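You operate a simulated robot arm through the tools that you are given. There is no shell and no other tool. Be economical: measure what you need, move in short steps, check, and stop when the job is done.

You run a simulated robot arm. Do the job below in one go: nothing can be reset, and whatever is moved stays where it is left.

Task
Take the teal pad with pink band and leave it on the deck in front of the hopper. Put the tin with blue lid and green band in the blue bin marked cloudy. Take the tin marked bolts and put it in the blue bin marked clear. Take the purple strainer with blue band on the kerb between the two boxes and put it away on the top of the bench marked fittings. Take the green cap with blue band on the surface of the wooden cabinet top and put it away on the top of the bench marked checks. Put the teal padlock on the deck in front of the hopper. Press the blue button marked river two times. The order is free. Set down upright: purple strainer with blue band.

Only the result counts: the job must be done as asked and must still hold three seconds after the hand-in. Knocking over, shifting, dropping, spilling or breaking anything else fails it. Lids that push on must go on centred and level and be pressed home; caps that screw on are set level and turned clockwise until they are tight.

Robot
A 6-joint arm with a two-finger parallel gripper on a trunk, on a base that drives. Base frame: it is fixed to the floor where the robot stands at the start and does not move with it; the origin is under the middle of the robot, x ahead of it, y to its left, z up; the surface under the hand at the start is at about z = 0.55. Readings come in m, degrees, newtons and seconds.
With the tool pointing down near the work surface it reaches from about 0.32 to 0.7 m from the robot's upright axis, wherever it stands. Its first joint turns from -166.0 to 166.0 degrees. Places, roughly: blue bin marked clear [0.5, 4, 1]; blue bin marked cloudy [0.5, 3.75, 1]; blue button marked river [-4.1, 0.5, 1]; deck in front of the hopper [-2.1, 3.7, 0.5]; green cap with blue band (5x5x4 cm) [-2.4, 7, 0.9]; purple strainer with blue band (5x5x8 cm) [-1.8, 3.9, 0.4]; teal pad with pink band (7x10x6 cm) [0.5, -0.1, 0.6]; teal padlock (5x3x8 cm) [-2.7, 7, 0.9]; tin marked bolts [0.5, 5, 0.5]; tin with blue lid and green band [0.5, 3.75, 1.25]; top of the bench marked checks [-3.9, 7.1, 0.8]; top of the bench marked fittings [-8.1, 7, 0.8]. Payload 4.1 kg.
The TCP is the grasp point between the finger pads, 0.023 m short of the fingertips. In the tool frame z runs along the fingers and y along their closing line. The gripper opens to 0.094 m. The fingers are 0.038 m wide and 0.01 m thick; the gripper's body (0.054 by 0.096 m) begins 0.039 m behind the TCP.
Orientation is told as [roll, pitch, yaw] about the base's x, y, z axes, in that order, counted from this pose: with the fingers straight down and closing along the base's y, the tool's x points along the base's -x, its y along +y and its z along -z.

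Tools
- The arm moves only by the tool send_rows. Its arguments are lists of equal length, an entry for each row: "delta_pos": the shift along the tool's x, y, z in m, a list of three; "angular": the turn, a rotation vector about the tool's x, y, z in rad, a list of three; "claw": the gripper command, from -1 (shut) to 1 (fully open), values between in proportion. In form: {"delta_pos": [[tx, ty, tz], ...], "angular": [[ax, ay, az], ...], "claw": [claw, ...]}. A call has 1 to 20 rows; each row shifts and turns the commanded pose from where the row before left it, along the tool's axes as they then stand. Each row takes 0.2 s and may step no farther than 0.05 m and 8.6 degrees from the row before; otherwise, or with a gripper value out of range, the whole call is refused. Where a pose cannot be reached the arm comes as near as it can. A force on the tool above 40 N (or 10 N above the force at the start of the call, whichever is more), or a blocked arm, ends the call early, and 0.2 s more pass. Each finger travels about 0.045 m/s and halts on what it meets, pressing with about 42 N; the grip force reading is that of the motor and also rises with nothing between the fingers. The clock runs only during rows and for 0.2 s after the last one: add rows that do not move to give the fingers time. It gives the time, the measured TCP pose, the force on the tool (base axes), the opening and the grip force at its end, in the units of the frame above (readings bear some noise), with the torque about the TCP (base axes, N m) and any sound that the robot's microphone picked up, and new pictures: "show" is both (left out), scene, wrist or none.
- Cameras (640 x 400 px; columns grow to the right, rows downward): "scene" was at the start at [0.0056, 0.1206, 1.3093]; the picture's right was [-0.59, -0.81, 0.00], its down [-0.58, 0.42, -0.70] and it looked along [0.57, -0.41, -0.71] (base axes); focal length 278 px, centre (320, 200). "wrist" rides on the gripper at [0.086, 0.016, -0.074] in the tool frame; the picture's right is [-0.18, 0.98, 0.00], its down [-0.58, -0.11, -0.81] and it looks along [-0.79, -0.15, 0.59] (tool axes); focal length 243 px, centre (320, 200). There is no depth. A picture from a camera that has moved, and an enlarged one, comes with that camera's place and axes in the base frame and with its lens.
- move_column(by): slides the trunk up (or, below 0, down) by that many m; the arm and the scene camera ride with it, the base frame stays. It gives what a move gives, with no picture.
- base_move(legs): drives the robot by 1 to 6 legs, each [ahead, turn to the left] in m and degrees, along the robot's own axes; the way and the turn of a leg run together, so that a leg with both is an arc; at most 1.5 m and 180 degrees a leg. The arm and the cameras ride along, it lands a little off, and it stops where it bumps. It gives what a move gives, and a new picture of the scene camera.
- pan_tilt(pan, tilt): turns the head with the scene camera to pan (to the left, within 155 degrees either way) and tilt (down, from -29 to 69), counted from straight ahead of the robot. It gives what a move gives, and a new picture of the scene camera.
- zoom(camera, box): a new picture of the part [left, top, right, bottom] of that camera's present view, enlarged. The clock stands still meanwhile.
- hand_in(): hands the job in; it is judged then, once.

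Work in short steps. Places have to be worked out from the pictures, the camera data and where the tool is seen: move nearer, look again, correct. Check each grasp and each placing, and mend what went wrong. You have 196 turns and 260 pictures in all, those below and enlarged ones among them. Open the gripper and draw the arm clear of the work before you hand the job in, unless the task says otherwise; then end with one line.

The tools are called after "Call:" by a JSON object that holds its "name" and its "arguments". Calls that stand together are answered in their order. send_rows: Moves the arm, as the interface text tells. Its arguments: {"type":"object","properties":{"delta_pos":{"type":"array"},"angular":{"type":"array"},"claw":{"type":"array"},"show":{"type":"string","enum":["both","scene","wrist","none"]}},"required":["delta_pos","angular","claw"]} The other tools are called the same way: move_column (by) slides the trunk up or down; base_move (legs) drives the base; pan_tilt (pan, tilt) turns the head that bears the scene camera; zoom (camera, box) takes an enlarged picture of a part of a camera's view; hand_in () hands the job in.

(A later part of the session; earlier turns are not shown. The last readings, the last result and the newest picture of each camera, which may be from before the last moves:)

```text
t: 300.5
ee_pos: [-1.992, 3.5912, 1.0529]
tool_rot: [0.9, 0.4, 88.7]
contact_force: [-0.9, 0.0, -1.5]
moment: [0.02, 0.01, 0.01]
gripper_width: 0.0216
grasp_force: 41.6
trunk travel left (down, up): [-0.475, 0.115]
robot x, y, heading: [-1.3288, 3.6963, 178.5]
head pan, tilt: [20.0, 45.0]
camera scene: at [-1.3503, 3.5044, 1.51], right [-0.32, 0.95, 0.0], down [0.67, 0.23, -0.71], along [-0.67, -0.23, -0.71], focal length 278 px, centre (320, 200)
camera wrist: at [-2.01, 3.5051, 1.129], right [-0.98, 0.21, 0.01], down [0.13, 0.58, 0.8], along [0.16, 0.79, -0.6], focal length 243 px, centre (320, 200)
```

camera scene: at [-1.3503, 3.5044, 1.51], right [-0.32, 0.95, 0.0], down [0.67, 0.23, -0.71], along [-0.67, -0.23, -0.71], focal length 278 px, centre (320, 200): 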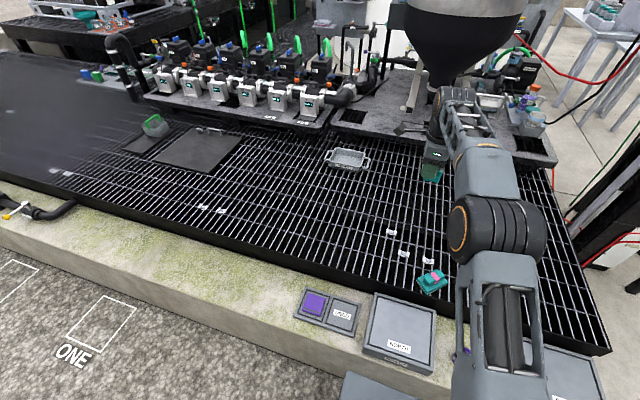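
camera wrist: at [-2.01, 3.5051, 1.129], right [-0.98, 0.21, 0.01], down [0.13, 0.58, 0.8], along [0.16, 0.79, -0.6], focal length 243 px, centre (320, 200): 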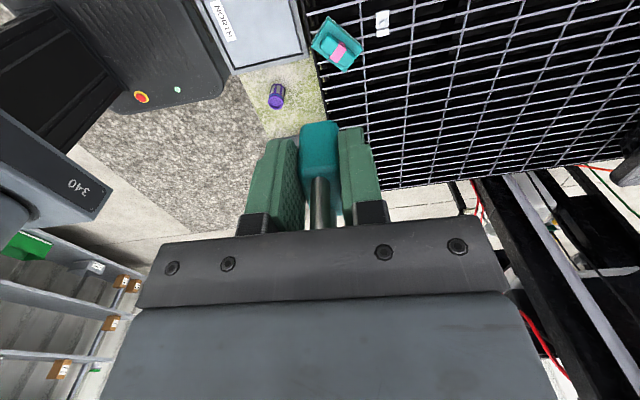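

The pad is where I left it. I'll lower the trunk, then approach the deck with the arm.

Call:
{"name": "move_column", "arguments": {"by": -0.38}}

Call:
{"name": "send_rows", "arguments": {"delta_pos": [[0, 0, 0.04], [0, 0, 0.04], [0, 0, 0]], "angular": [[0, 0, 0], [0, 0, 0], [0, 0, 0]], "claw": [-1, -1, -1], "show": "both"}}

```text
t: 304.2
ee_pos: [-1.992, 3.5894, 0.6721]
tool_rot: [0.8, 0.4, 88.7]
contact_force: [0.2, 0.6, -0.2]
moment: [-0.02, 0.0, 0.04]
gripper_width: 0.0216
grasp_force: 41.9
trunk travel left (down, up): [-0.095, 0.495]
robot x, y, heading: [-1.3335, 3.6957, 178.9]
head pan, tilt: [20.0, 45.0]
```

```text
t: 305.0
ee_pos: [-1.9924, 3.5901, 0.5919]
tool_rot: [0.8, 0.4, 88.6]
contact_force: [0.0, 0.8, -0.2]
moment: [-0.01, 0.0, 0.0]
gripper_width: 0.0217
grasp_force: 41.7
trunk travel left (down, up): [-0.095, 0.495]
robot x, y, heading: [-1.3308, 3.6967, 179.0]
head pan, tilt: [20.0, 45.0]
camera scene: at [-1.3502, 3.5045, 1.13], right [-0.32, 0.95, 0.0], down [0.67, 0.23, -0.71], along [-0.67, -0.23, -0.71], focal length 278 px, centre (320, 200)
camera wrist: at [-2.0111, 3.5051, 0.6681], right [-0.98, 0.21, 0.01], down [0.13, 0.58, 0.8], along [0.16, 0.79, -0.6], focal length 243 px, centre (320, 200)
```

scene: 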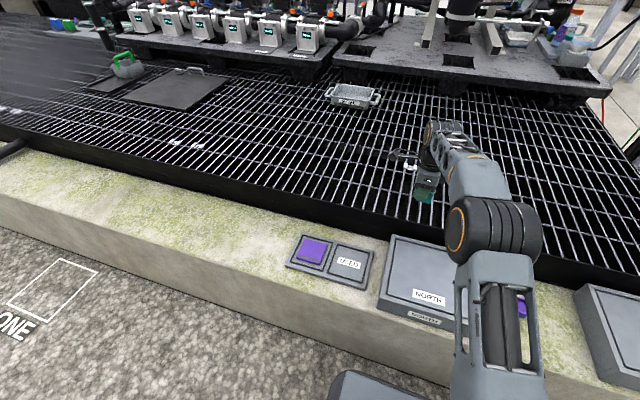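
wrist: 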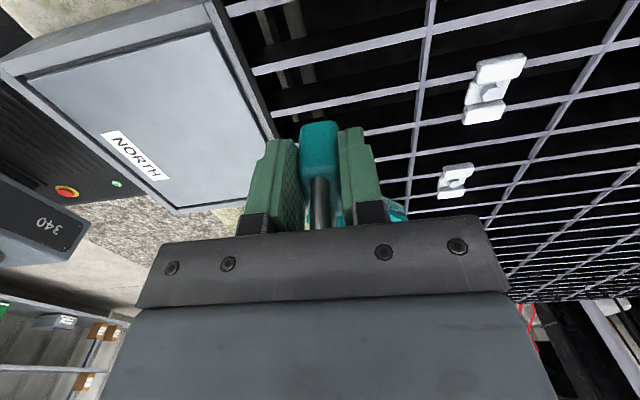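

I'll lower the last few centimetres to contact.

Call:
{"name": "send_rows", "arguments": {"delta_pos": [[0, 0, 0.02], [0, 0, 0.01], [0, 0, 0.005], [0, 0, 0.004], [0, 0, 0.004], [0, 0, 0.004], [0, 0, 0]], "angular": [[0, 0, 0], [0, 0, 0], [0, 0, 0], [0, 0, 0], [0, 0, 0], [0, 0, 0], [0, 0, 0]], "claw": [-1, -1, -1, -1, -1, -1, -1], "show": "wrist"}}

```text
t: 306.6
ee_pos: [-1.9927, 3.5882, 0.5465]
tool_rot: [0.7, 0.4, 88.8]
contact_force: [-1.1, 0.1, -0.7]
moment: [-0.01, 0.0, 0.01]
gripper_width: 0.0214
grasp_force: 42.0
trunk travel left (down, up): [-0.095, 0.495]
robot x, y, heading: [-1.3302, 3.6954, 179.0]
head pan, tilt: [20.0, 45.0]
camera wrist: at [-2.0114, 3.5044, 0.6215], right [-0.98, 0.21, 0.01], down [0.13, 0.58, 0.8], along [0.16, 0.79, -0.6], focal length 243 px, centre (320, 200)
```

wrist: 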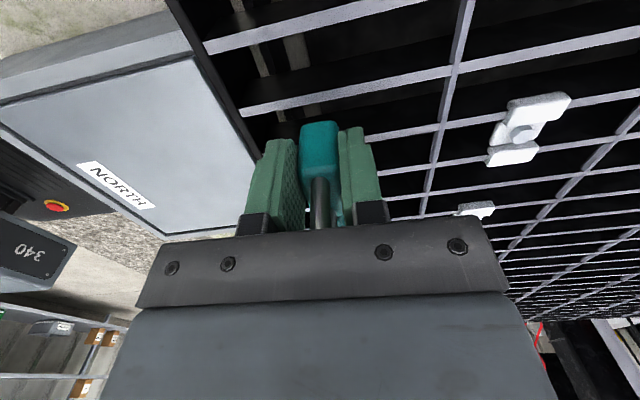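

No contact yet. I'll continue in small steps.

Call:
{"name": "send_rows", "arguments": {"delta_pos": [[0, 0, 0.003], [0, 0, 0.003], [0, 0, 0.003], [0, 0, 0.003], [0, 0, 0]], "angular": [[0, 0, 0], [0, 0, 0], [0, 0, 0], [0, 0, 0], [0, 0, 0]], "claw": [-1, -1, -1, -1, -1], "show": "none"}}

```text
t: 307.8
ee_pos: [-1.9934, 3.59, 0.5401]
tool_rot: [1.3, 0.5, 88.7]
contact_force: [1.9, 0.6, 36.9]
moment: [0.45, -0.44, -0.01]
gripper_width: 0.022
grasp_force: 42.4
trunk travel left (down, up): [-0.095, 0.495]
robot x, y, heading: [-1.3318, 3.6961, 178.9]
head pan, tilt: [20.0, 45.0]
```

Contact. I'll ease up slightly, release with a narrow opening, and lift.

Call:
{"name": "send_rows", "arguments": {"delta_pos": [[0, 0, -0.004], [0, 0, 0], [0, 0, 0], [0, 0, -0.02], [0, 0, -0.03], [0, 0, -0.04], [0, 0, -0.05], [0, 0, -0.05]], "angular": [[0, 0, 0], [0, 0, 0], [0, 0, 0], [0, 0, 0], [0, 0, 0], [0, 0, 0], [0, 0, 0], [0, 0, 0]], "claw": [-1, 0, 0, 0, 0, 0, 0, 0], "show": "both"}}

```text
t: 309.6
ee_pos: [-1.9892, 3.5906, 0.7271]
tool_rot: [0.6, 0.3, 88.7]
contact_force: [1.2, 0.4, 0.0]
moment: [-0.02, 0.05, -0.01]
gripper_width: 0.0468
grasp_force: 0.1
trunk travel left (down, up): [-0.095, 0.495]
robot x, y, heading: [-1.3279, 3.6959, 178.8]
head pan, tilt: [20.0, 45.0]
camera scene: at [-1.3501, 3.5045, 1.1299], right [-0.32, 0.95, 0.0], down [0.67, 0.23, -0.71], along [-0.67, -0.23, -0.71], focal length 278 px, centre (320, 200)
camera wrist: at [-2.0079, 3.5056, 0.8034], right [-0.98, 0.21, 0.01], down [0.13, 0.58, 0.8], along [0.16, 0.79, -0.6], focal length 243 px, centre (320, 200)
```

scene: 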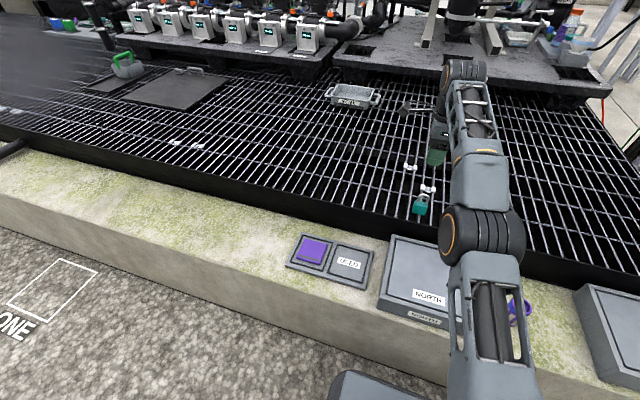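
wrist: 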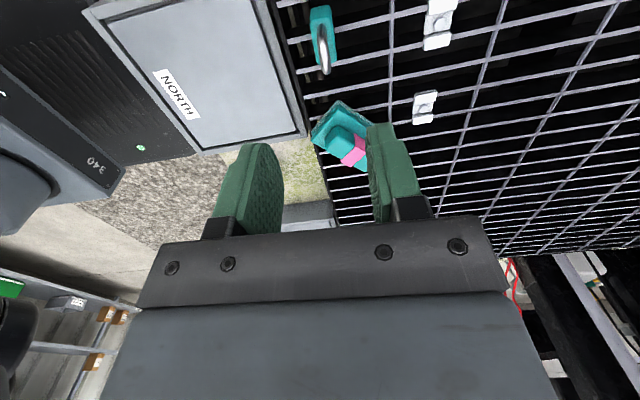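

The padlock stands on the deck. Next is the strainer: I'll move the hand above its estimated place at (-1.795, 3.87).

Call:
{"name": "send_rows", "arguments": {"delta_pos": [[-0.035, -0.0243, 0], [-0.035, -0.0243, 0], [-0.035, -0.0243, 0], [-0.035, -0.0243, 0], [-0.035, -0.0243, 0], [-0.035, -0.0243, 0], [-0.035, -0.0243, 0], [-0.035, -0.0243, 0], [0, 0, 0.04], [0, 0, 0]], "angular": [[0, 0, 0], [0, 0, 0], [0, 0, 0], [0, 0, 0], [0, 0, 0], [0, 0, 0], [0, 0, 0], [0, 0, 0], [0, 0, 0], [0, 0, 0]], "claw": [0.7, 0.7, 0.7, 0.7, 0.7, 0.7, 0.7, 0.7, 0.7, 0.7], "show": "both"}}

```text
t: 311.8
ee_pos: [-1.7895, 3.8662, 0.6848]
tool_rot: [0.8, 0.4, 88.8]
contact_force: [-0.4, -0.2, -0.1]
moment: [0.01, 0.0, 0.0]
gripper_width: 0.0799
grasp_force: 0.0
trunk travel left (down, up): [-0.095, 0.495]
robot x, y, heading: [-1.3299, 3.6986, 178.5]
head pan, tilt: [20.0, 45.0]
camera scene: at [-1.3501, 3.5046, 1.13], right [-0.32, 0.95, 0.0], down [0.67, 0.23, -0.71], along [-0.67, -0.23, -0.71], focal length 278 px, centre (320, 200)
camera wrist: at [-1.8081, 3.7806, 0.7602], right [-0.98, 0.21, 0.01], down [0.13, 0.58, 0.8], along [0.16, 0.79, -0.6], focal length 243 px, centre (320, 200)
```

scene: 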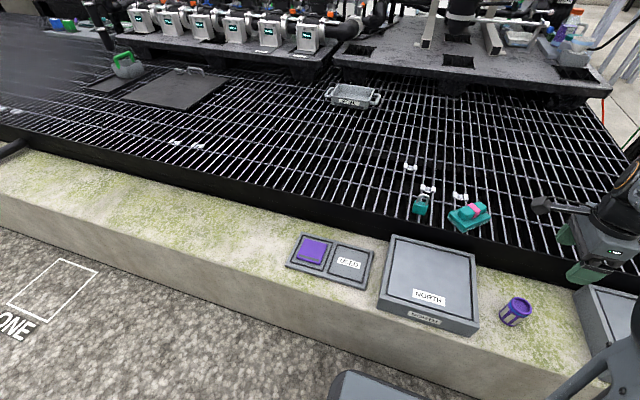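
wrist: 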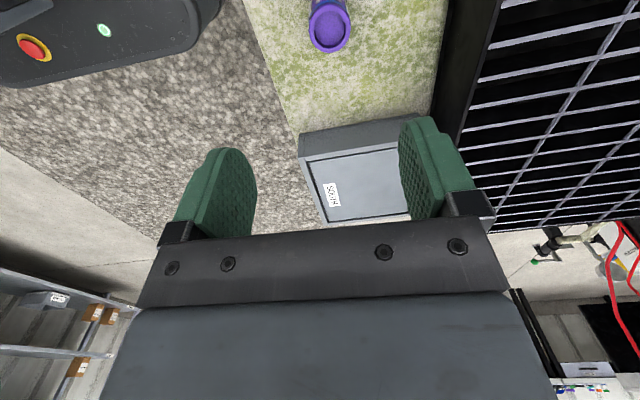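

The strainer is near (-1.80, 3.88) with its top at about 0.46. I'll correct and descend partway.

Call:
{"name": "send_rows", "arguments": {"delta_pos": [[-0.014, 0.0105, 0.04], [0, 0, 0.04], [0, 0, 0.04], [0, 0, 0]], "angular": [[0, 0, 0], [0, 0, 0], [0, 0, 0], [0, 0, 0]], "claw": [0.7, 0.7, 0.7, 0.7], "show": "both"}}

```text
t: 312.8
ee_pos: [-1.8029, 3.8795, 0.5631]
tool_rot: [0.8, 0.4, 88.8]
contact_force: [0.3, 0.0, 0.1]
moment: [-0.01, 0.0, -0.03]
gripper_width: 0.0801
grasp_force: 0.1
trunk travel left (down, up): [-0.095, 0.495]
robot x, y, heading: [-1.3284, 3.6961, 178.9]
head pan, tilt: [20.0, 45.0]
camera scene: at [-1.35, 3.5046, 1.13], right [-0.32, 0.95, 0.0], down [0.67, 0.23, -0.71], along [-0.67, -0.23, -0.71], focal length 278 px, centre (320, 200)
camera wrist: at [-1.8207, 3.7943, 0.6388], right [-0.98, 0.21, 0.01], down [0.13, 0.58, 0.8], along [0.16, 0.79, -0.6], focal length 243 px, centre (320, 200)
```

scene: 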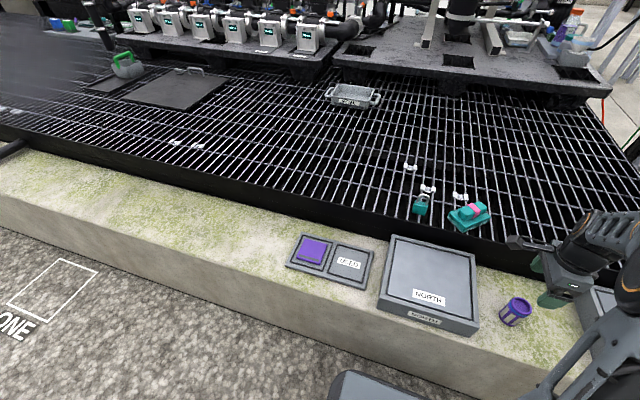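
wrist: 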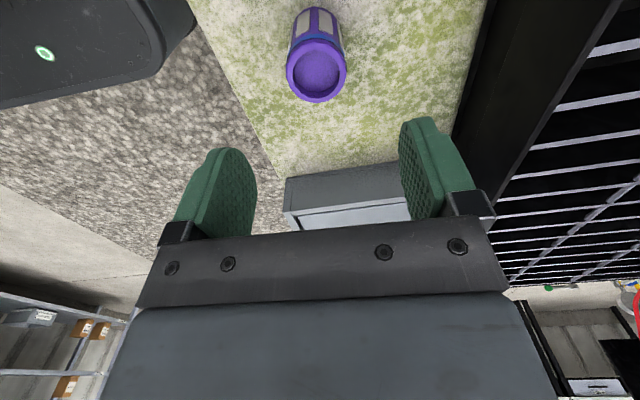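

The strainer top comes out at z ≈ 0.432, centre (-1.80, 3.891). I'll descend in two steps.

Call:
{"name": "send_rows", "arguments": {"delta_pos": [[-0.011, -0.002, 0.04], [0, 0, 0.04], [0, 0, 0.02], [0, 0, 0]], "angular": [[0, 0, 0], [0, 0, 0], [0, 0, 0], [0, 0, 0]], "claw": [0.7, 0.7, 0.7, 0.7], "show": "wrist"}}

```text
t: 313.8
ee_pos: [-1.801, 3.8896, 0.4633]
tool_rot: [0.8, 0.3, 88.7]
contact_force: [-0.3, -0.1, -0.1]
moment: [-0.03, -0.01, -0.04]
gripper_width: 0.0801
grasp_force: 0.0
trunk travel left (down, up): [-0.095, 0.495]
robot x, y, heading: [-1.3296, 3.6956, 178.9]
head pan, tilt: [20.0, 45.0]
camera wrist: at [-1.8196, 3.8045, 0.5386], right [-0.98, 0.21, 0.01], down [0.13, 0.58, 0.8], along [0.16, 0.79, -0.6], focal length 243 px, centre (320, 200)
```

wrist: 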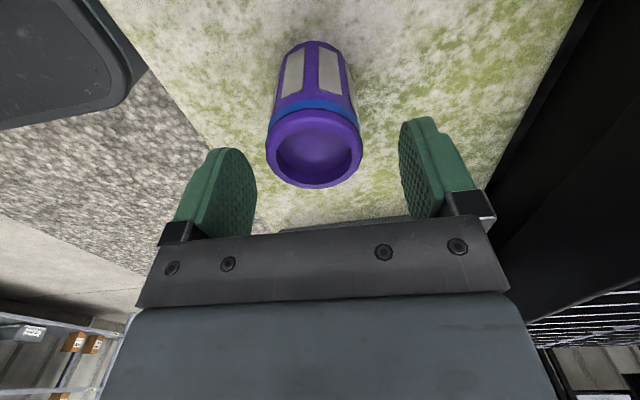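

Centred. I'll descend 4.3 cm, close and lift.

Call:
{"name": "send_rows", "arguments": {"delta_pos": [[0, 0, 0.023], [0, 0, 0.02], [0, 0, 0], [0, 0, 0], [0, 0, 0], [0, 0, 0], [0, 0, -0.02], [0, 0, -0.04], [0, 0, -0.04], [0, 0, -0.04], [0, 0, 0]], "angular": [[0, 0, 0], [0, 0, 0], [0, 0, 0], [0, 0, 0], [0, 0, 0], [0, 0, 0], [0, 0, 0], [0, 0, 0], [0, 0, 0], [0, 0, 0], [0, 0, 0]], "claw": [0.7, 0.7, 0.7, -1, -1, -1, -1, -1, -1, -1, -1], "show": "both"}}

```text
t: 316.2
ee_pos: [-1.8002, 3.8909, 0.5587]
tool_rot: [0.7, 0.4, 88.7]
contact_force: [-0.3, 0.1, -0.4]
moment: [-0.02, 0.0, 0.0]
gripper_width: 0.0436
grasp_force: 42.4
trunk travel left (down, up): [-0.095, 0.495]
robot x, y, heading: [-1.3267, 3.6953, 178.9]
head pan, tilt: [20.0, 45.0]
camera scene: at [-1.3501, 3.5046, 1.13], right [-0.32, 0.95, 0.0], down [0.67, 0.23, -0.71], along [-0.67, -0.23, -0.71], focal length 278 px, centre (320, 200)
camera wrist: at [-1.8184, 3.8054, 0.6354], right [-0.98, 0.21, 0.01], down [0.13, 0.58, 0.8], along [0.16, 0.78, -0.6], focal length 243 px, centre (320, 200)
```

scene: 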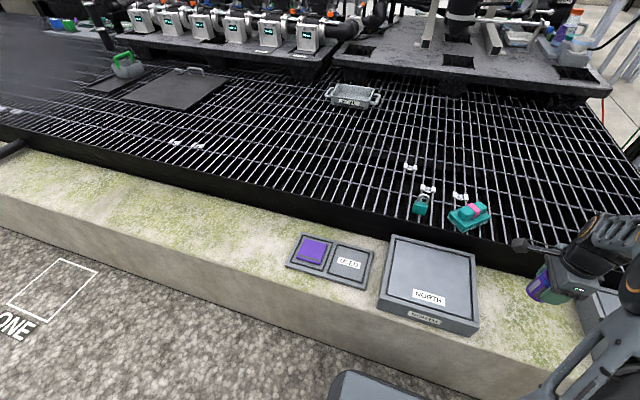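
wrist: 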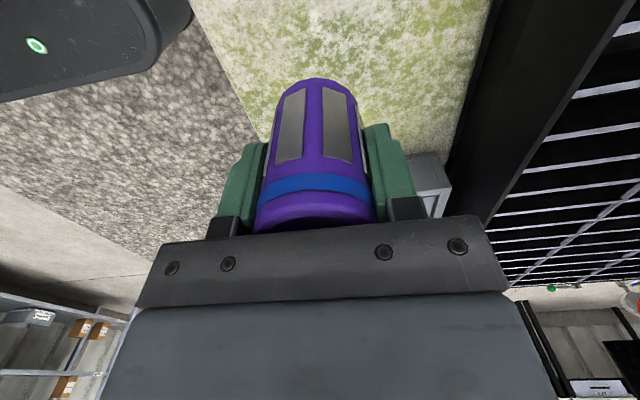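

The strainer is held upright. I'll raise it high and drive back north, then toward the west along the benches.

Call:
{"name": "move_column", "arguments": {"by": 0.4}}

Call:
{"name": "send_rows", "arguments": {"delta_pos": [[0, 0, -0.04], [0, 0, -0.04], [0, 0, -0.04], [0, 0, 0]], "angular": [[0, 0, 0], [0, 0, 0], [0, 0, 0], [0, 0, 0]], "claw": [-1, -1, -1, -1], "show": "none"}}

Call:
{"name": "base_move", "arguments": {"legs": [[-0.15, 0], [0, -90], [1.0, 0], [0, 43], [1.4, 0], [0.4, 48]]}}

Call:
{"name": "pan_tilt", "arguments": {"pan": 0, "tilt": 20}}

```text
t: 320.0
ee_pos: [-1.8004, 3.8903, 0.9586]
tool_rot: [0.8, 0.4, 88.7]
contact_force: [0.2, 0.3, -0.6]
moment: [0.0, -0.01, 0.01]
gripper_width: 0.0437
grasp_force: 42.5
trunk travel left (down, up): [-0.495, 0.095]
robot x, y, heading: [-1.3315, 3.6971, 178.7]
head pan, tilt: [20.0, 45.0]
```

```text
t: 321.0
ee_pos: [-1.7987, 3.892, 1.078]
tool_rot: [0.8, 0.4, 88.7]
contact_force: [0.7, 0.0, -0.7]
moment: [-0.01, 0.0, 0.0]
gripper_width: 0.0438
grasp_force: 42.1
trunk travel left (down, up): [-0.495, 0.095]
robot x, y, heading: [-1.3299, 3.6935, 178.6]
head pan, tilt: [20.0, 45.0]
```

```text
t: 341.8
ee_pos: [-2.9015, 6.1048, 1.0778]
tool_rot: [0.8, 0.4, 89.1]
contact_force: [0.0, -0.4, -0.3]
moment: [0.03, 0.0, -0.04]
gripper_width: 0.0439
grasp_force: 42.3
trunk travel left (down, up): [-0.495, 0.095]
robot x, y, heading: [-2.4286, 5.9114, 179.1]
head pan, tilt: [20.0, 45.0]
camera scene: at [-2.4502, 5.722, 1.53], right [-0.33, 0.95, 0.0], down [0.67, 0.23, -0.71], along [-0.67, -0.23, -0.71], focal length 278 px, centre (320, 200)
```

scene: 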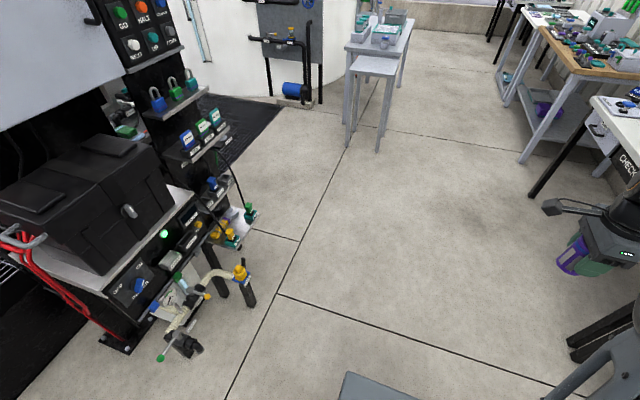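

```text
t: 342.7
ee_pos: [-2.9028, 6.1051, 1.0791]
tool_rot: [0.9, 0.4, 89.0]
contact_force: [0.1, 0.5, -0.6]
moment: [-0.01, 0.01, 0.0]
gripper_width: 0.0439
grasp_force: 41.8
trunk travel left (down, up): [-0.495, 0.095]
robot x, y, heading: [-2.4329, 5.9148, 179.3]
head pan, tilt: [0.0, 20.0]
camera scene: at [-2.4662, 5.7501, 1.5686], right [0.02, 1.0, 0.0], down [0.34, -0.01, -0.94], along [-0.94, 0.02, -0.34], focal length 278 px, centre (320, 200)
```

scene: 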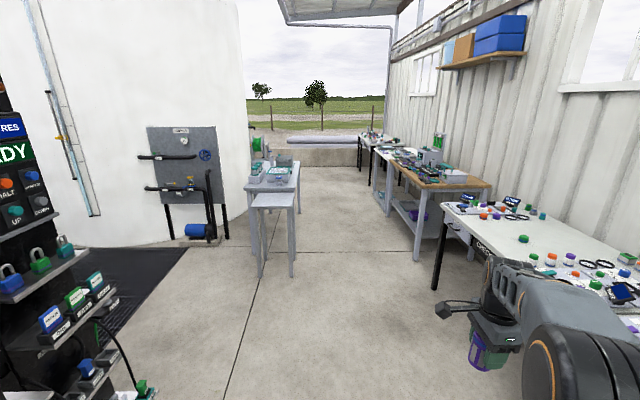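

The aisle runs at about y = 6.1 between a stool on the left and the benches on the right. I'll drive along it.

Call:
{"name": "base_move", "arguments": {"legs": [[0, -4.5], [1.5, 0], [1.4, 0], [0, 4.5]]}}

Call:
{"name": "pan_tilt", "arguments": {"pan": -20, "tilt": 20}}

```text
t: 357.6
ee_pos: [-5.784, 6.3751, 1.0783]
tool_rot: [0.9, 0.4, 89.0]
contact_force: [-0.4, -0.2, -0.3]
moment: [0.01, 0.02, 0.02]
gripper_width: 0.0436
grasp_force: 41.9
trunk travel left (down, up): [-0.495, 0.095]
robot x, y, heading: [-5.3117, 6.187, 178.9]
head pan, tilt: [0.0, 20.0]
camera scene: at [-5.3502, 6.0196, 1.5686], right [0.02, 1.0, 0.0], down [0.34, -0.01, -0.94], along [-0.94, 0.02, -0.34], focal length 278 px, centre (320, 200)
```

scene: 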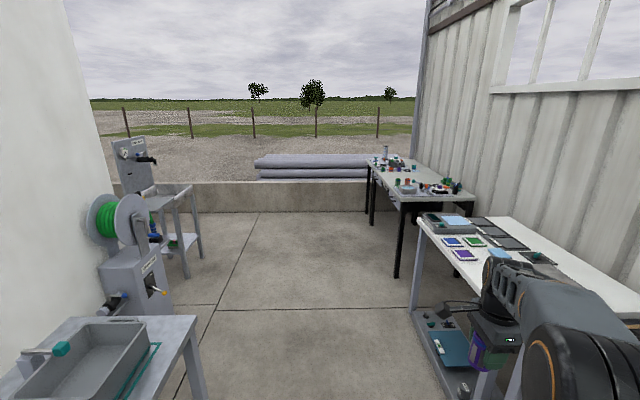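

```text
t: 358.4
ee_pos: [-5.7835, 6.3757, 1.0785]
tool_rot: [0.9, 0.5, 89.0]
contact_force: [0.4, 0.9, -1.0]
moment: [0.03, 0.01, 0.01]
gripper_width: 0.0436
grasp_force: 42.5
trunk travel left (down, up): [-0.495, 0.095]
robot x, y, heading: [-5.3128, 6.1821, 179.0]
head pan, tilt: [-20.0, 20.0]
camera scene: at [-5.344, 6.0515, 1.5687], right [0.36, 0.93, 0.0], down [0.32, -0.12, -0.94], along [-0.88, 0.34, -0.34], focal length 278 px, centre (320, 200)
```

scene: 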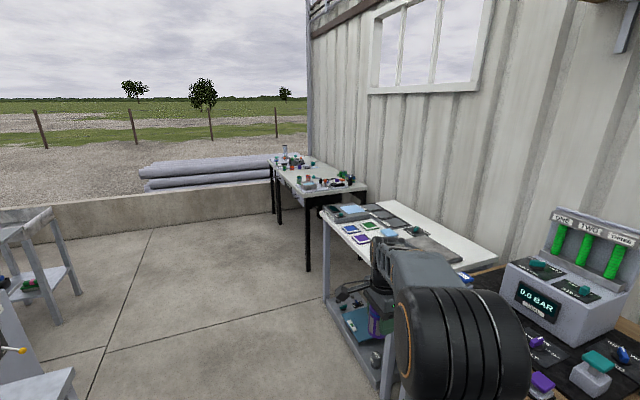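

The fittings bench seems to be the far table at x of about -7.5 to -8.7. I'll drive on and face it.

Call:
{"name": "base_move", "arguments": {"legs": [[0, 1], [1.5, 0], [1.2, 0], [0, -90]]}}

Call:
{"name": "pan_tilt", "arguments": {"pan": 10, "tilt": 40}}

```text
t: 375.7
ee_pos: [-7.8331, 6.6552, 1.079]
tool_rot: [0.8, 0.3, 0.0]
contact_force: [0.7, -0.2, -0.7]
moment: [-0.01, 0.02, -0.06]
gripper_width: 0.0434
grasp_force: 41.9
trunk travel left (down, up): [-0.495, 0.095]
robot x, y, heading: [-8.0137, 6.1826, 90.0]
head pan, tilt: [-20.0, 20.0]
camera scene: at [-8.1503, 6.2107, 1.5687], right [0.94, -0.34, 0.0], down [-0.12, -0.32, -0.94], along [0.32, 0.88, -0.34], focal length 278 px, centre (320, 200)
```

scene: 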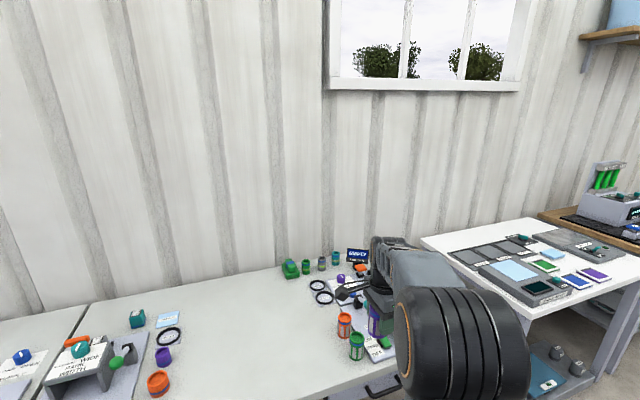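

```text
t: 376.7
ee_pos: [-7.8327, 6.6532, 1.0793]
tool_rot: [0.7, 0.5, 0.0]
contact_force: [-0.7, -0.3, -0.5]
moment: [0.01, 0.03, -0.03]
gripper_width: 0.0438
grasp_force: 42.0
trunk travel left (down, up): [-0.495, 0.095]
robot x, y, heading: [-8.0174, 6.1799, 89.9]
head pan, tilt: [10.0, 40.0]
camera scene: at [-8.197, 6.207, 1.5373], right [0.99, 0.17, 0.0], down [0.11, -0.63, -0.77], along [-0.13, 0.76, -0.64], focal length 278 px, centre (320, 200)
```

scene: 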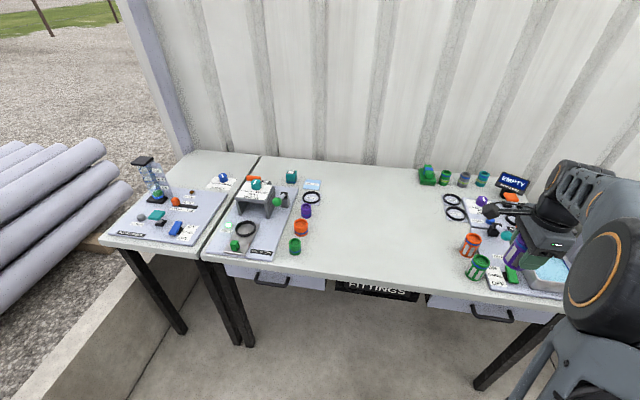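

The FITTINGS bench is in front, with a clear middle around (-8.1, 7.0). I'll drive 0.18 m forward and bring the strainer over that area.

Call:
{"name": "base_move", "arguments": {"legs": [[0.18, 0]]}}

Call:
{"name": "send_rows", "arguments": {"delta_pos": [[0.045, 0.017, 0], [0.045, 0.017, 0], [0.045, 0.017, 0], [0.045, 0.017, 0], [0.045, 0.017, 0], [0.045, 0.017, 0], [0, 0, 0.04], [0, 0, 0.04], [0, 0, 0]], "angular": [[0, 0, 0], [0, 0, 0], [0, 0, 0], [0, 0, 0], [0, 0, 0], [0, 0, 0], [0, 0, 0], [0, 0, 0], [0, 0, 0]], "claw": [-1, -1, -1, -1, -1, -1, -1, -1, -1], "show": "both"}}

```text
t: 378.2
ee_pos: [-7.8354, 6.8342, 1.0782]
tool_rot: [0.8, 0.4, 0.2]
contact_force: [-0.1, -0.1, -0.8]
moment: [0.01, -0.06, -0.03]
gripper_width: 0.0437
grasp_force: 42.0
trunk travel left (down, up): [-0.495, 0.095]
robot x, y, heading: [-8.0184, 6.3573, 90.2]
head pan, tilt: [10.0, 40.0]
camera scene: at [-8.1971, 6.3858, 1.5372], right [0.98, 0.17, 0.0], down [0.11, -0.63, -0.77], along [-0.13, 0.75, -0.64], focal length 278 px, centre (320, 200)
```

scene: 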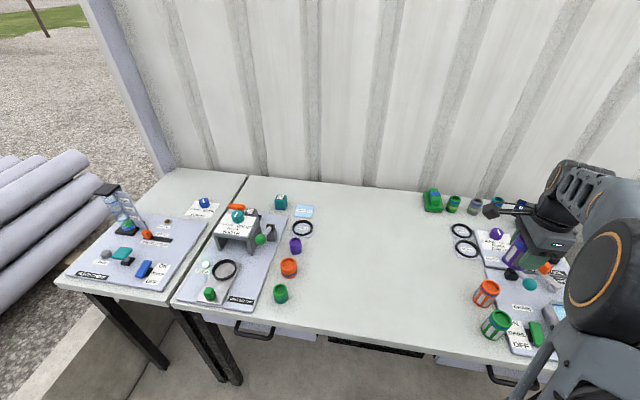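

```text
t: 380.2
ee_pos: [-8.1055, 6.9364, 1.0023]
tool_rot: [0.7, 0.4, 0.2]
contact_force: [0.4, -0.3, 0.0]
moment: [0.0, -0.01, 0.01]
gripper_width: 0.0433
grasp_force: 41.5
trunk travel left (down, up): [-0.495, 0.095]
robot x, y, heading: [-8.0136, 6.3581, 90.2]
head pan, tilt: [10.0, 40.0]
camera scene: at [-8.1974, 6.3855, 1.5372], right [0.98, 0.17, 0.0], down [0.11, -0.63, -0.77], along [-0.13, 0.75, -0.64], focal length 278 px, centre (320, 200)
camera wrist: at [-8.192, 6.9516, 1.0774], right [0.18, 0.98, 0.01], down [0.59, -0.12, 0.8], along [0.79, -0.14, -0.6], focal length 243 px, centre (320, 200)
```

scene: 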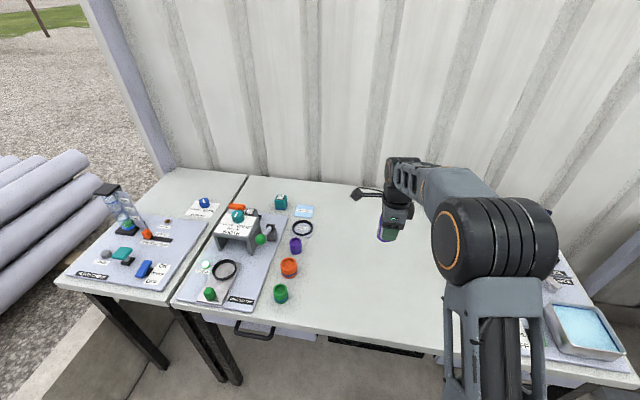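
wrist: 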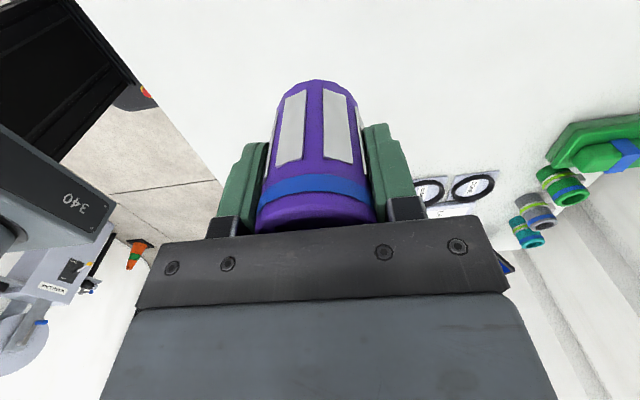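

Clear below. I'll lower to just above the expected contact, then in fine steps.

Call:
{"name": "send_rows", "arguments": {"delta_pos": [[0, 0, 0.04], [0, 0, 0.04], [0, 0, 0.03], [0, 0, 0.01], [0, 0, 0.005], [0, 0, 0.004], [0, 0, 0.004], [0, 0, 0.004], [0, 0, 0.004], [0, 0, 0.004], [0, 0, 0.004], [0, 0, 0.004]], "angular": [[0, 0, 0], [0, 0, 0], [0, 0, 0], [0, 0, 0], [0, 0, 0], [0, 0, 0], [0, 0, 0], [0, 0, 0], [0, 0, 0], [0, 0, 0], [0, 0, 0], [0, 0, 0]], "claw": [-1, -1, -1, -1, -1, -1, -1, -1, -1, -1, -1, -1], "show": "none"}}

```text
t: 382.8
ee_pos: [-8.1068, 6.9399, 0.8489]
tool_rot: [0.9, 0.3, 0.3]
contact_force: [0.1, 0.1, -0.2]
moment: [0.02, 0.0, 0.01]
gripper_width: 0.0436
grasp_force: 42.2
trunk travel left (down, up): [-0.495, 0.095]
robot x, y, heading: [-8.0159, 6.3555, 90.0]
head pan, tilt: [10.0, 40.0]
```

No contact yet; I'll continue with fine steps.

Call:
{"name": "send_rows", "arguments": {"delta_pos": [[0, 0, 0.003], [0, 0, 0.003], [0, 0, 0.003], [0, 0, 0.003], [0, 0, 0]], "angular": [[0, 0, 0], [0, 0, 0], [0, 0, 0], [0, 0, 0], [0, 0, 0]], "claw": [-1, -1, -1, -1, -1], "show": "wrist"}}

```text
t: 384.0
ee_pos: [-8.1058, 6.9394, 0.8405]
tool_rot: [1.2, 0.5, 0.2]
contact_force: [0.6, -0.8, 32.4]
moment: [-0.64, 0.15, 0.01]
gripper_width: 0.0438
grasp_force: 41.8
trunk travel left (down, up): [-0.495, 0.095]
robot x, y, heading: [-8.0183, 6.3611, 89.9]
head pan, tilt: [10.0, 40.0]
camera wrist: at [-8.193, 6.9539, 0.9165], right [0.18, 0.98, 0.02], down [0.59, -0.12, 0.8], along [0.79, -0.13, -0.6], focal length 243 px, centre (320, 200)
```

wrist: 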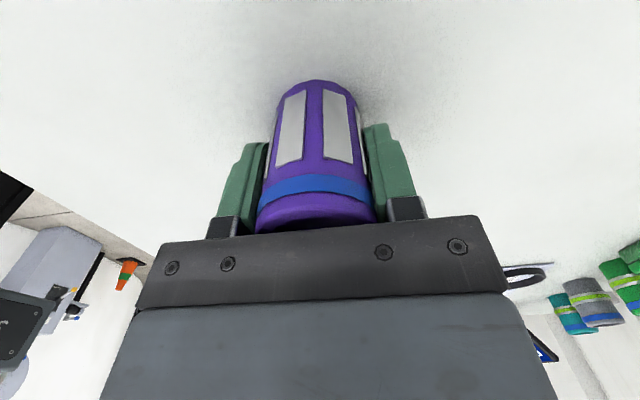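

Standing on the bench. I'll ease off, release, and rise.

Call:
{"name": "send_rows", "arguments": {"delta_pos": [[0, 0, -0.003], [0, 0, 0], [0, 0, 0], [0, 0, 0], [0, 0, -0.03], [0, 0, -0.04], [0, 0, -0.045], [0, 0, -0.045], [0, 0, -0.045]], "angular": [[0, 0, 0], [0, 0, 0], [0, 0, 0], [0, 0, 0], [0, 0, 0], [0, 0, 0], [0, 0, 0], [0, 0, 0], [0, 0, 0]], "claw": [-1, 0.5, 0.5, 0.5, 0.5, 0.5, 0.5, 0.5, 0.5], "show": "both"}}

```text
t: 386.0
ee_pos: [-8.1048, 6.9362, 1.0464]
tool_rot: [0.8, 0.4, 0.2]
contact_force: [0.1, -0.5, -0.6]
moment: [0.01, -0.01, 0.01]
gripper_width: 0.0706
grasp_force: 0.2
trunk travel left (down, up): [-0.495, 0.095]
robot x, y, heading: [-8.015, 6.3588, 90.1]
head pan, tilt: [10.0, 40.0]
camera scene: at [-8.1972, 6.3851, 1.5372], right [0.98, 0.17, 0.0], down [0.11, -0.63, -0.77], along [-0.13, 0.75, -0.64], focal length 278 px, centre (320, 200)
camera wrist: at [-8.1927, 6.9516, 1.1219], right [0.18, 0.98, 0.01], down [0.59, -0.12, 0.8], along [0.79, -0.14, -0.6], focal length 243 px, centre (320, 200)
```

scene: 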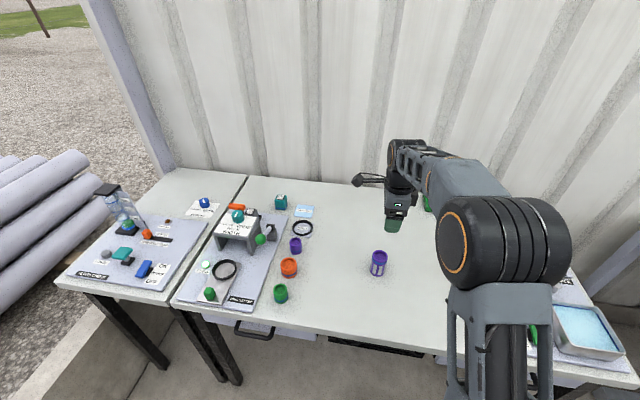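
wrist: 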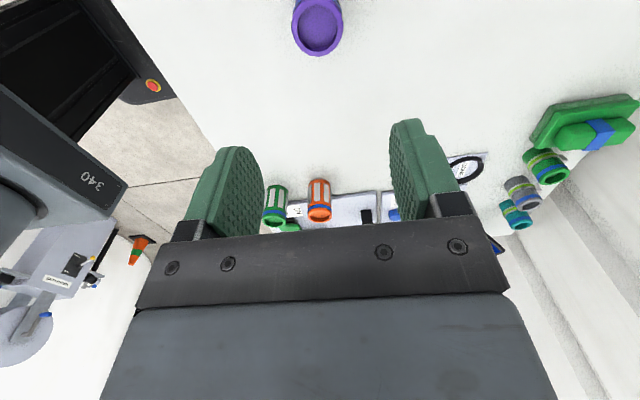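

The strainer stands upright on the fittings bench. Now for the river button: I'll back away and look south-east for the route.

Call:
{"name": "base_move", "arguments": {"legs": [[-0.5, 0], [0, -150]]}}

Call:
{"name": "pan_tilt", "arguments": {"pan": 5, "tilt": 15}}

Call:
{"name": "pan_tilt", "arguments": {"pan": -35, "tilt": 15}}

```text
t: 395.1
ee_pos: [-7.6434, 5.4117, 1.0449]
tool_rot: [0.8, 0.5, -149.2]
contact_force: [-0.9, 0.1, -0.2]
moment: [0.0, -0.04, 0.01]
gripper_width: 0.0707
grasp_force: 0.1
trunk travel left (down, up): [-0.495, 0.095]
robot x, y, heading: [-8.0181, 5.865, -59.2]
head pan, tilt: [10.0, 40.0]
camera scene: at [-7.8471, 5.9366, 1.5372], right [-0.76, -0.65, 0.0], down [-0.42, 0.49, -0.77], along [0.5, -0.58, -0.64], focal length 278 px, centre (320, 200)
```

scene: 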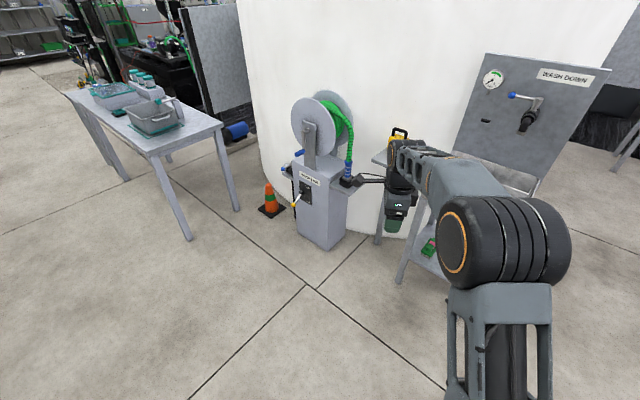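

```text
t: 395.9
ee_pos: [-7.6439, 5.4121, 1.0455]
tool_rot: [0.8, 0.3, -149.0]
contact_force: [-0.1, 0.2, 0.2]
moment: [-0.03, -0.01, 0.0]
gripper_width: 0.0707
grasp_force: 0.0
trunk travel left (down, up): [-0.495, 0.095]
robot x, y, heading: [-8.0153, 5.8586, -59.1]
head pan, tilt: [5.0, 15.0]
camera scene: at [-7.8479, 5.9252, 1.5767], right [-0.81, -0.58, 0.0], down [-0.15, 0.21, -0.97], along [0.56, -0.78, -0.26], focal length 278 px, centre (320, 200)
```

scene: 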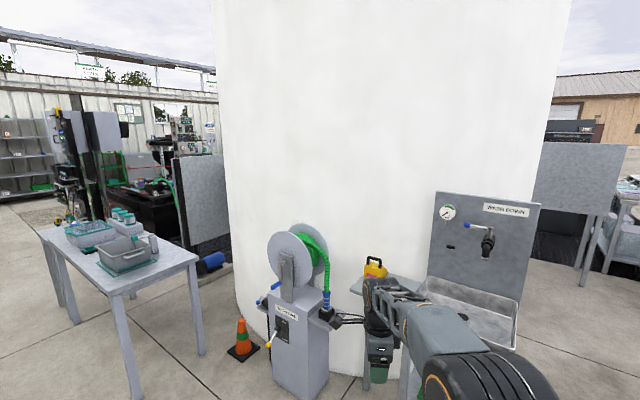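

```text
t: 397.0
ee_pos: [-7.6441, 5.4124, 1.045]
tool_rot: [0.9, 0.5, -149.1]
contact_force: [-0.3, -1.0, 0.3]
moment: [0.01, 0.02, -0.02]
gripper_width: 0.0706
grasp_force: 0.1
trunk travel left (down, up): [-0.495, 0.095]
robot x, y, heading: [-8.0157, 5.8629, -59.2]
head pan, tilt: [-35.0, 15.0]
camera scene: at [-7.9094, 5.9078, 1.5768], right [-1.0, 0.07, 0.0], down [0.02, 0.26, -0.97], along [-0.07, -0.96, -0.26], focal length 278 px, centre (320, 200)
```

scene: 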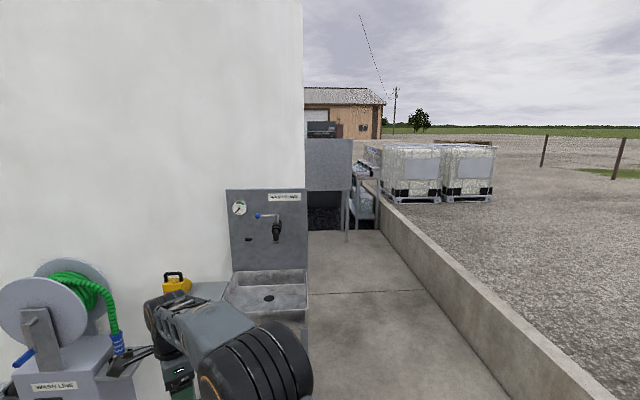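

There is a passage about 1.1 m wide along x ≈ -8.5, west of the tank. I'll drive down it and look further.

Call:
{"name": "base_move", "arguments": {"legs": [[0, -57.5], [1.05, 0], [0, 26.5], [1.0, 0]]}}

Call:
{"name": "pan_tilt", "arguments": {"pan": 0, "tilt": 15}}

Call:
{"name": "pan_tilt", "arguments": {"pan": 40, "tilt": 15}}

```text
t: 411.1
ee_pos: [-8.3751, 3.354, 1.0452]
tool_rot: [0.8, 0.5, -179.3]
contact_force: [-0.1, -0.1, 0.3]
moment: [0.03, -0.05, 0.0]
gripper_width: 0.0704
grasp_force: 0.0
trunk travel left (down, up): [-0.495, 0.095]
robot x, y, heading: [-8.4714, 3.93, -89.3]
head pan, tilt: [-35.0, 15.0]
camera scene: at [-8.3576, 3.9154, 1.5768], right [-0.83, 0.56, 0.0], down [0.15, 0.21, -0.97], along [-0.55, -0.8, -0.26], focal length 278 px, centre (320, 200)
```

scene: 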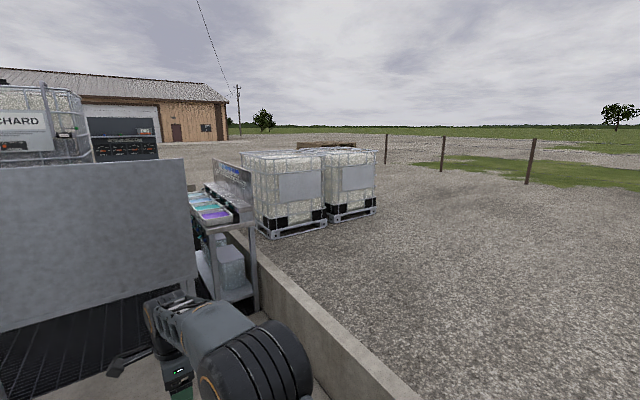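

```text
t: 412.1
ee_pos: [-8.3763, 3.3532, 1.0455]
tool_rot: [0.8, 0.4, -179.3]
contact_force: [0.4, 0.1, -0.5]
moment: [0.0, -0.02, -0.04]
gripper_width: 0.0702
grasp_force: 0.0
trunk travel left (down, up): [-0.495, 0.095]
robot x, y, heading: [-8.4686, 3.9272, -89.7]
head pan, tilt: [0.0, 15.0]
camera scene: at [-8.304, 3.8992, 1.5768], right [-1.0, -0.01, 0.0], down [0.0, 0.26, -0.97], along [0.01, -0.97, -0.26], focal length 278 px, centre (320, 200)
```

scene: 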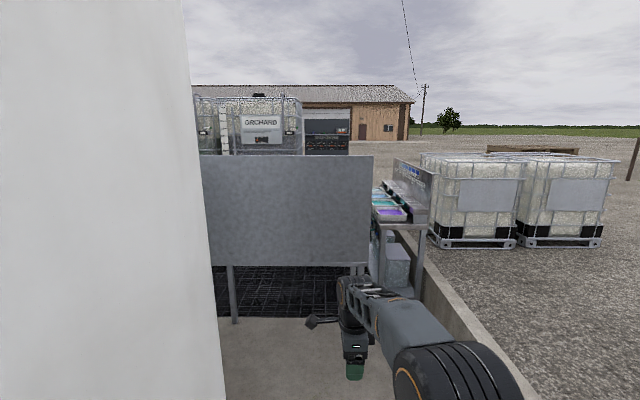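

```text
t: 413.1
ee_pos: [-8.3758, 3.3532, 1.0461]
tool_rot: [0.7, 0.5, -179.3]
contact_force: [-0.2, -0.4, -0.2]
moment: [-0.05, 0.02, -0.02]
gripper_width: 0.0704
grasp_force: 0.2
trunk travel left (down, up): [-0.495, 0.095]
robot x, y, heading: [-8.4718, 3.9278, -89.5]
head pan, tilt: [40.0, 15.0]
camera scene: at [-8.2441, 3.9216, 1.5768], right [-0.76, -0.65, 0.0], down [-0.17, 0.2, -0.97], along [0.63, -0.73, -0.26], focal length 278 px, centre (320, 200)
```

scene: 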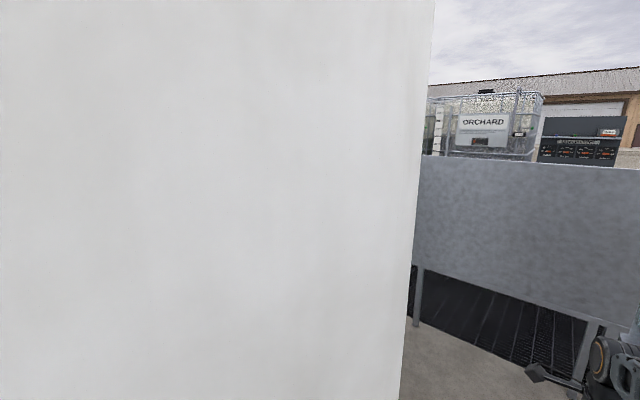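

This side is closed off by a panel. An entry with a dark mat appears between the lift machine and the tank near (-4, 5), so I'll go back and look south from there.

Call:
{"name": "base_move", "arguments": {"legs": [[-1.5, 0], [-0.7, 0], [0, 89.5], [1.5, 0], [1.5, 0], [1.5, 0]]}}

Call:
{"name": "pan_tilt", "arguments": {"pan": -80, "tilt": 20}}

```text
t: 448.8
ee_pos: [-3.4556, 6.222, 1.0462]
tool_rot: [0.8, 0.4, -90.6]
contact_force: [-0.1, 0.2, 0.3]
moment: [0.0, -0.01, -0.01]
gripper_width: 0.0706
grasp_force: 0.0
trunk travel left (down, up): [-0.495, 0.095]
robot x, y, heading: [-4.0314, 6.1366, -0.3]
head pan, tilt: [40.0, 15.0]
camera scene: at [-4.0187, 6.3679, 1.5768], right [0.63, -0.77, 0.0], down [-0.2, -0.16, -0.97], along [0.75, 0.61, -0.26], focal length 278 px, centre (320, 200)
```

scene: 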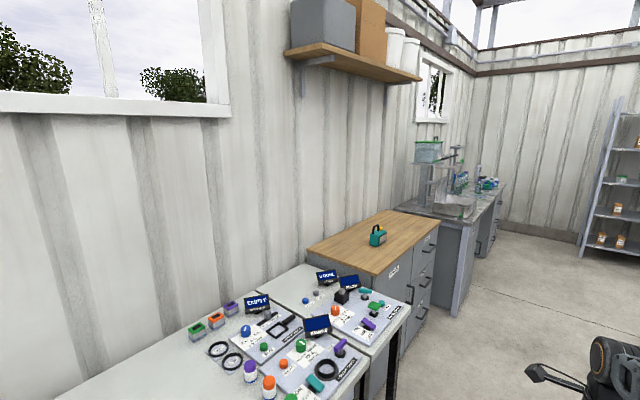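

```text
t: 450.8
ee_pos: [-3.4555, 6.2227, 1.0458]
tool_rot: [0.8, 0.3, -90.5]
contact_force: [-0.7, 0.6, 0.4]
moment: [0.02, 0.01, -0.06]
gripper_width: 0.0706
grasp_force: 0.0
trunk travel left (down, up): [-0.495, 0.095]
robot x, y, heading: [-4.0317, 6.1403, -0.5]
head pan, tilt: [-80.0, 20.0]
camera scene: at [-4.0758, 6.2168, 1.5687], right [-0.99, -0.16, 0.0], down [-0.06, 0.34, -0.94], along [0.15, -0.93, -0.34], focal length 278 px, centre (320, 200)
```

scene: 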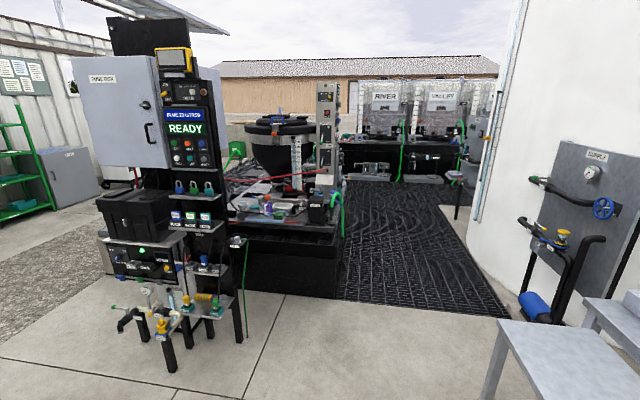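

I can see the RIVER tank at the far end of a floor-level grating aisle. I'll zoom in there.

Call:
{"name": "zoom", "arguments": {"camera": "scene", "box": [300, 70, 520, 210]}}

```text
2.86 times, centred on (410, 140) of scene
camera zoom: at [-4.0758, 6.2168, 1.5687], right [-0.99, -0.16, 0.0], down [-0.06, 0.34, -0.94], along [0.15, -0.93, -0.34], focal length 794 px, centre (63, 371)
```

zoom: 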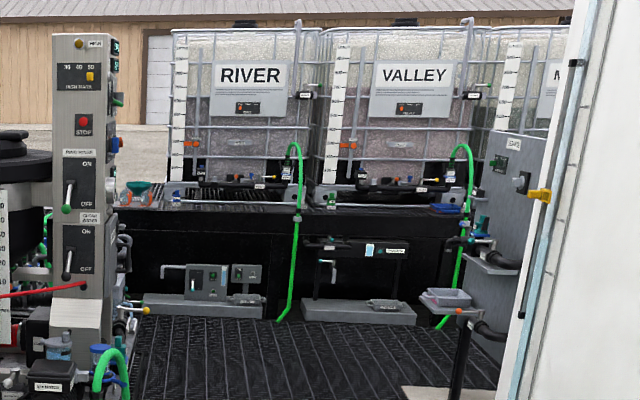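

The small blue item at the left of the RIVER tank stand looks like the button. I'll drive into the aisle and look closer.

Call:
{"name": "base_move", "arguments": {"legs": [[0, -101.8], [1.4, 0], [0.55, 0], [0, 12], [1.2, 0]]}}

Call:
{"name": "pan_tilt", "arguments": {"pan": 0, "tilt": 15}}

```text
t: 471.2
ee_pos: [-4.3363, 2.4717, 1.0448]
tool_rot: [0.8, 0.4, -179.4]
contact_force: [0.5, -0.4, 0.2]
moment: [0.05, -0.03, 0.0]
gripper_width: 0.0701
grasp_force: 0.0
trunk travel left (down, up): [-0.495, 0.095]
robot x, y, heading: [-4.4289, 3.0503, -89.3]
head pan, tilt: [-80.0, 20.0]
camera scene: at [-4.3554, 3.0939, 1.5686], right [-0.18, 0.98, 0.0], down [0.34, 0.06, -0.94], along [-0.92, -0.17, -0.34], focal length 278 px, centre (320, 200)
```

scene: 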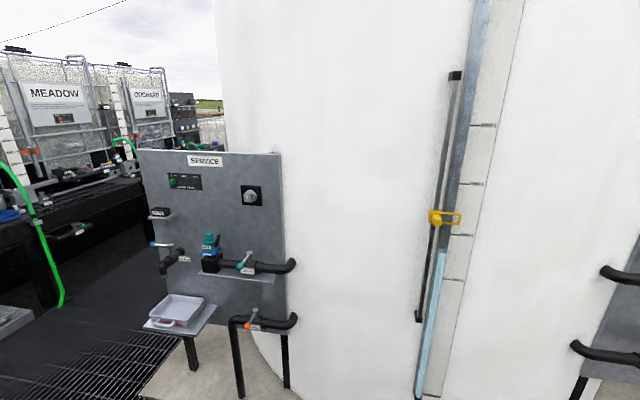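

```text
t: 472.7
ee_pos: [-4.335, 2.4719, 1.0455]
tool_rot: [0.9, 0.5, -179.4]
contact_force: [0.3, 0.7, 0.3]
moment: [0.0, -0.02, 0.01]
gripper_width: 0.0703
grasp_force: 0.1
trunk travel left (down, up): [-0.495, 0.095]
robot x, y, heading: [-4.4311, 3.0457, -89.5]
head pan, tilt: [0.0, 15.0]
camera scene: at [-4.263, 3.0177, 1.5768], right [-1.0, -0.01, 0.0], down [0.0, 0.26, -0.97], along [0.01, -0.97, -0.26], focal length 278 px, centre (320, 200)
```

scene: 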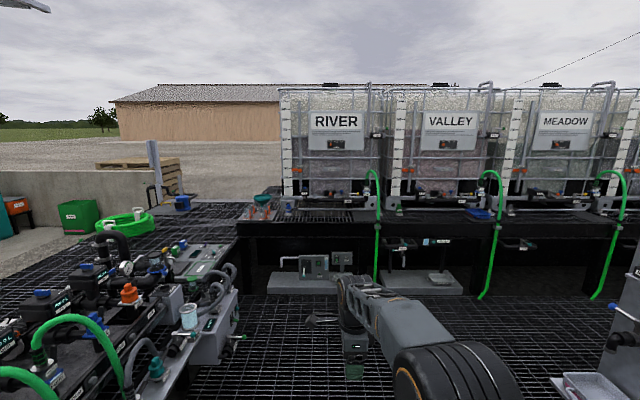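

Call:
{"name": "zoom", "arguments": {"camera": "scene", "box": [240, 80, 400, 290]}}

Call:
{"name": "zoom", "arguments": {"camera": "scene", "box": [270, 170, 350, 225]}}

```text
1.90 times, centred on (320, 185) of scene
camera zoom: at [-4.263, 3.0177, 1.5768], right [-1.0, -0.01, 0.0], down [0.0, 0.26, -0.97], along [0.01, -0.97, -0.26], focal length 529 px, centre (320, 229)
```

zoom: 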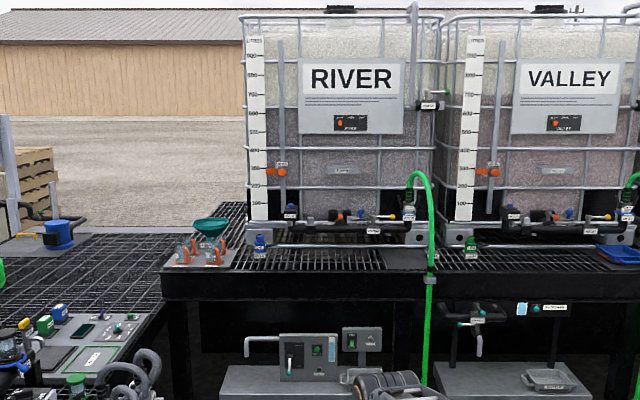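

```text
7.27 times, centred on (310, 198) of scene
camera zoom: at [-4.263, 3.0177, 1.5768], right [-1.0, -0.01, 0.0], down [0.0, 0.26, -0.97], along [0.01, -0.97, -0.26], focal length 2020 px, centre (393, 218)
```

zoom: 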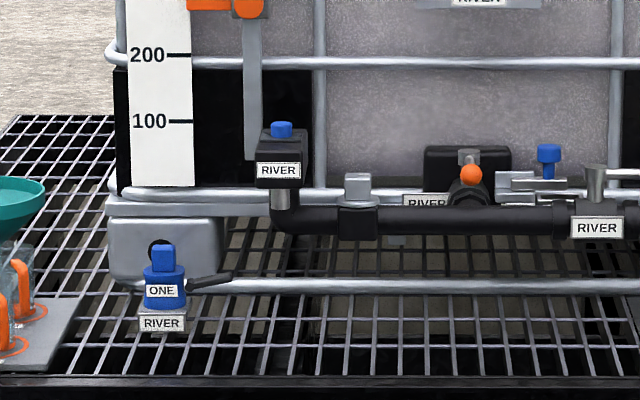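

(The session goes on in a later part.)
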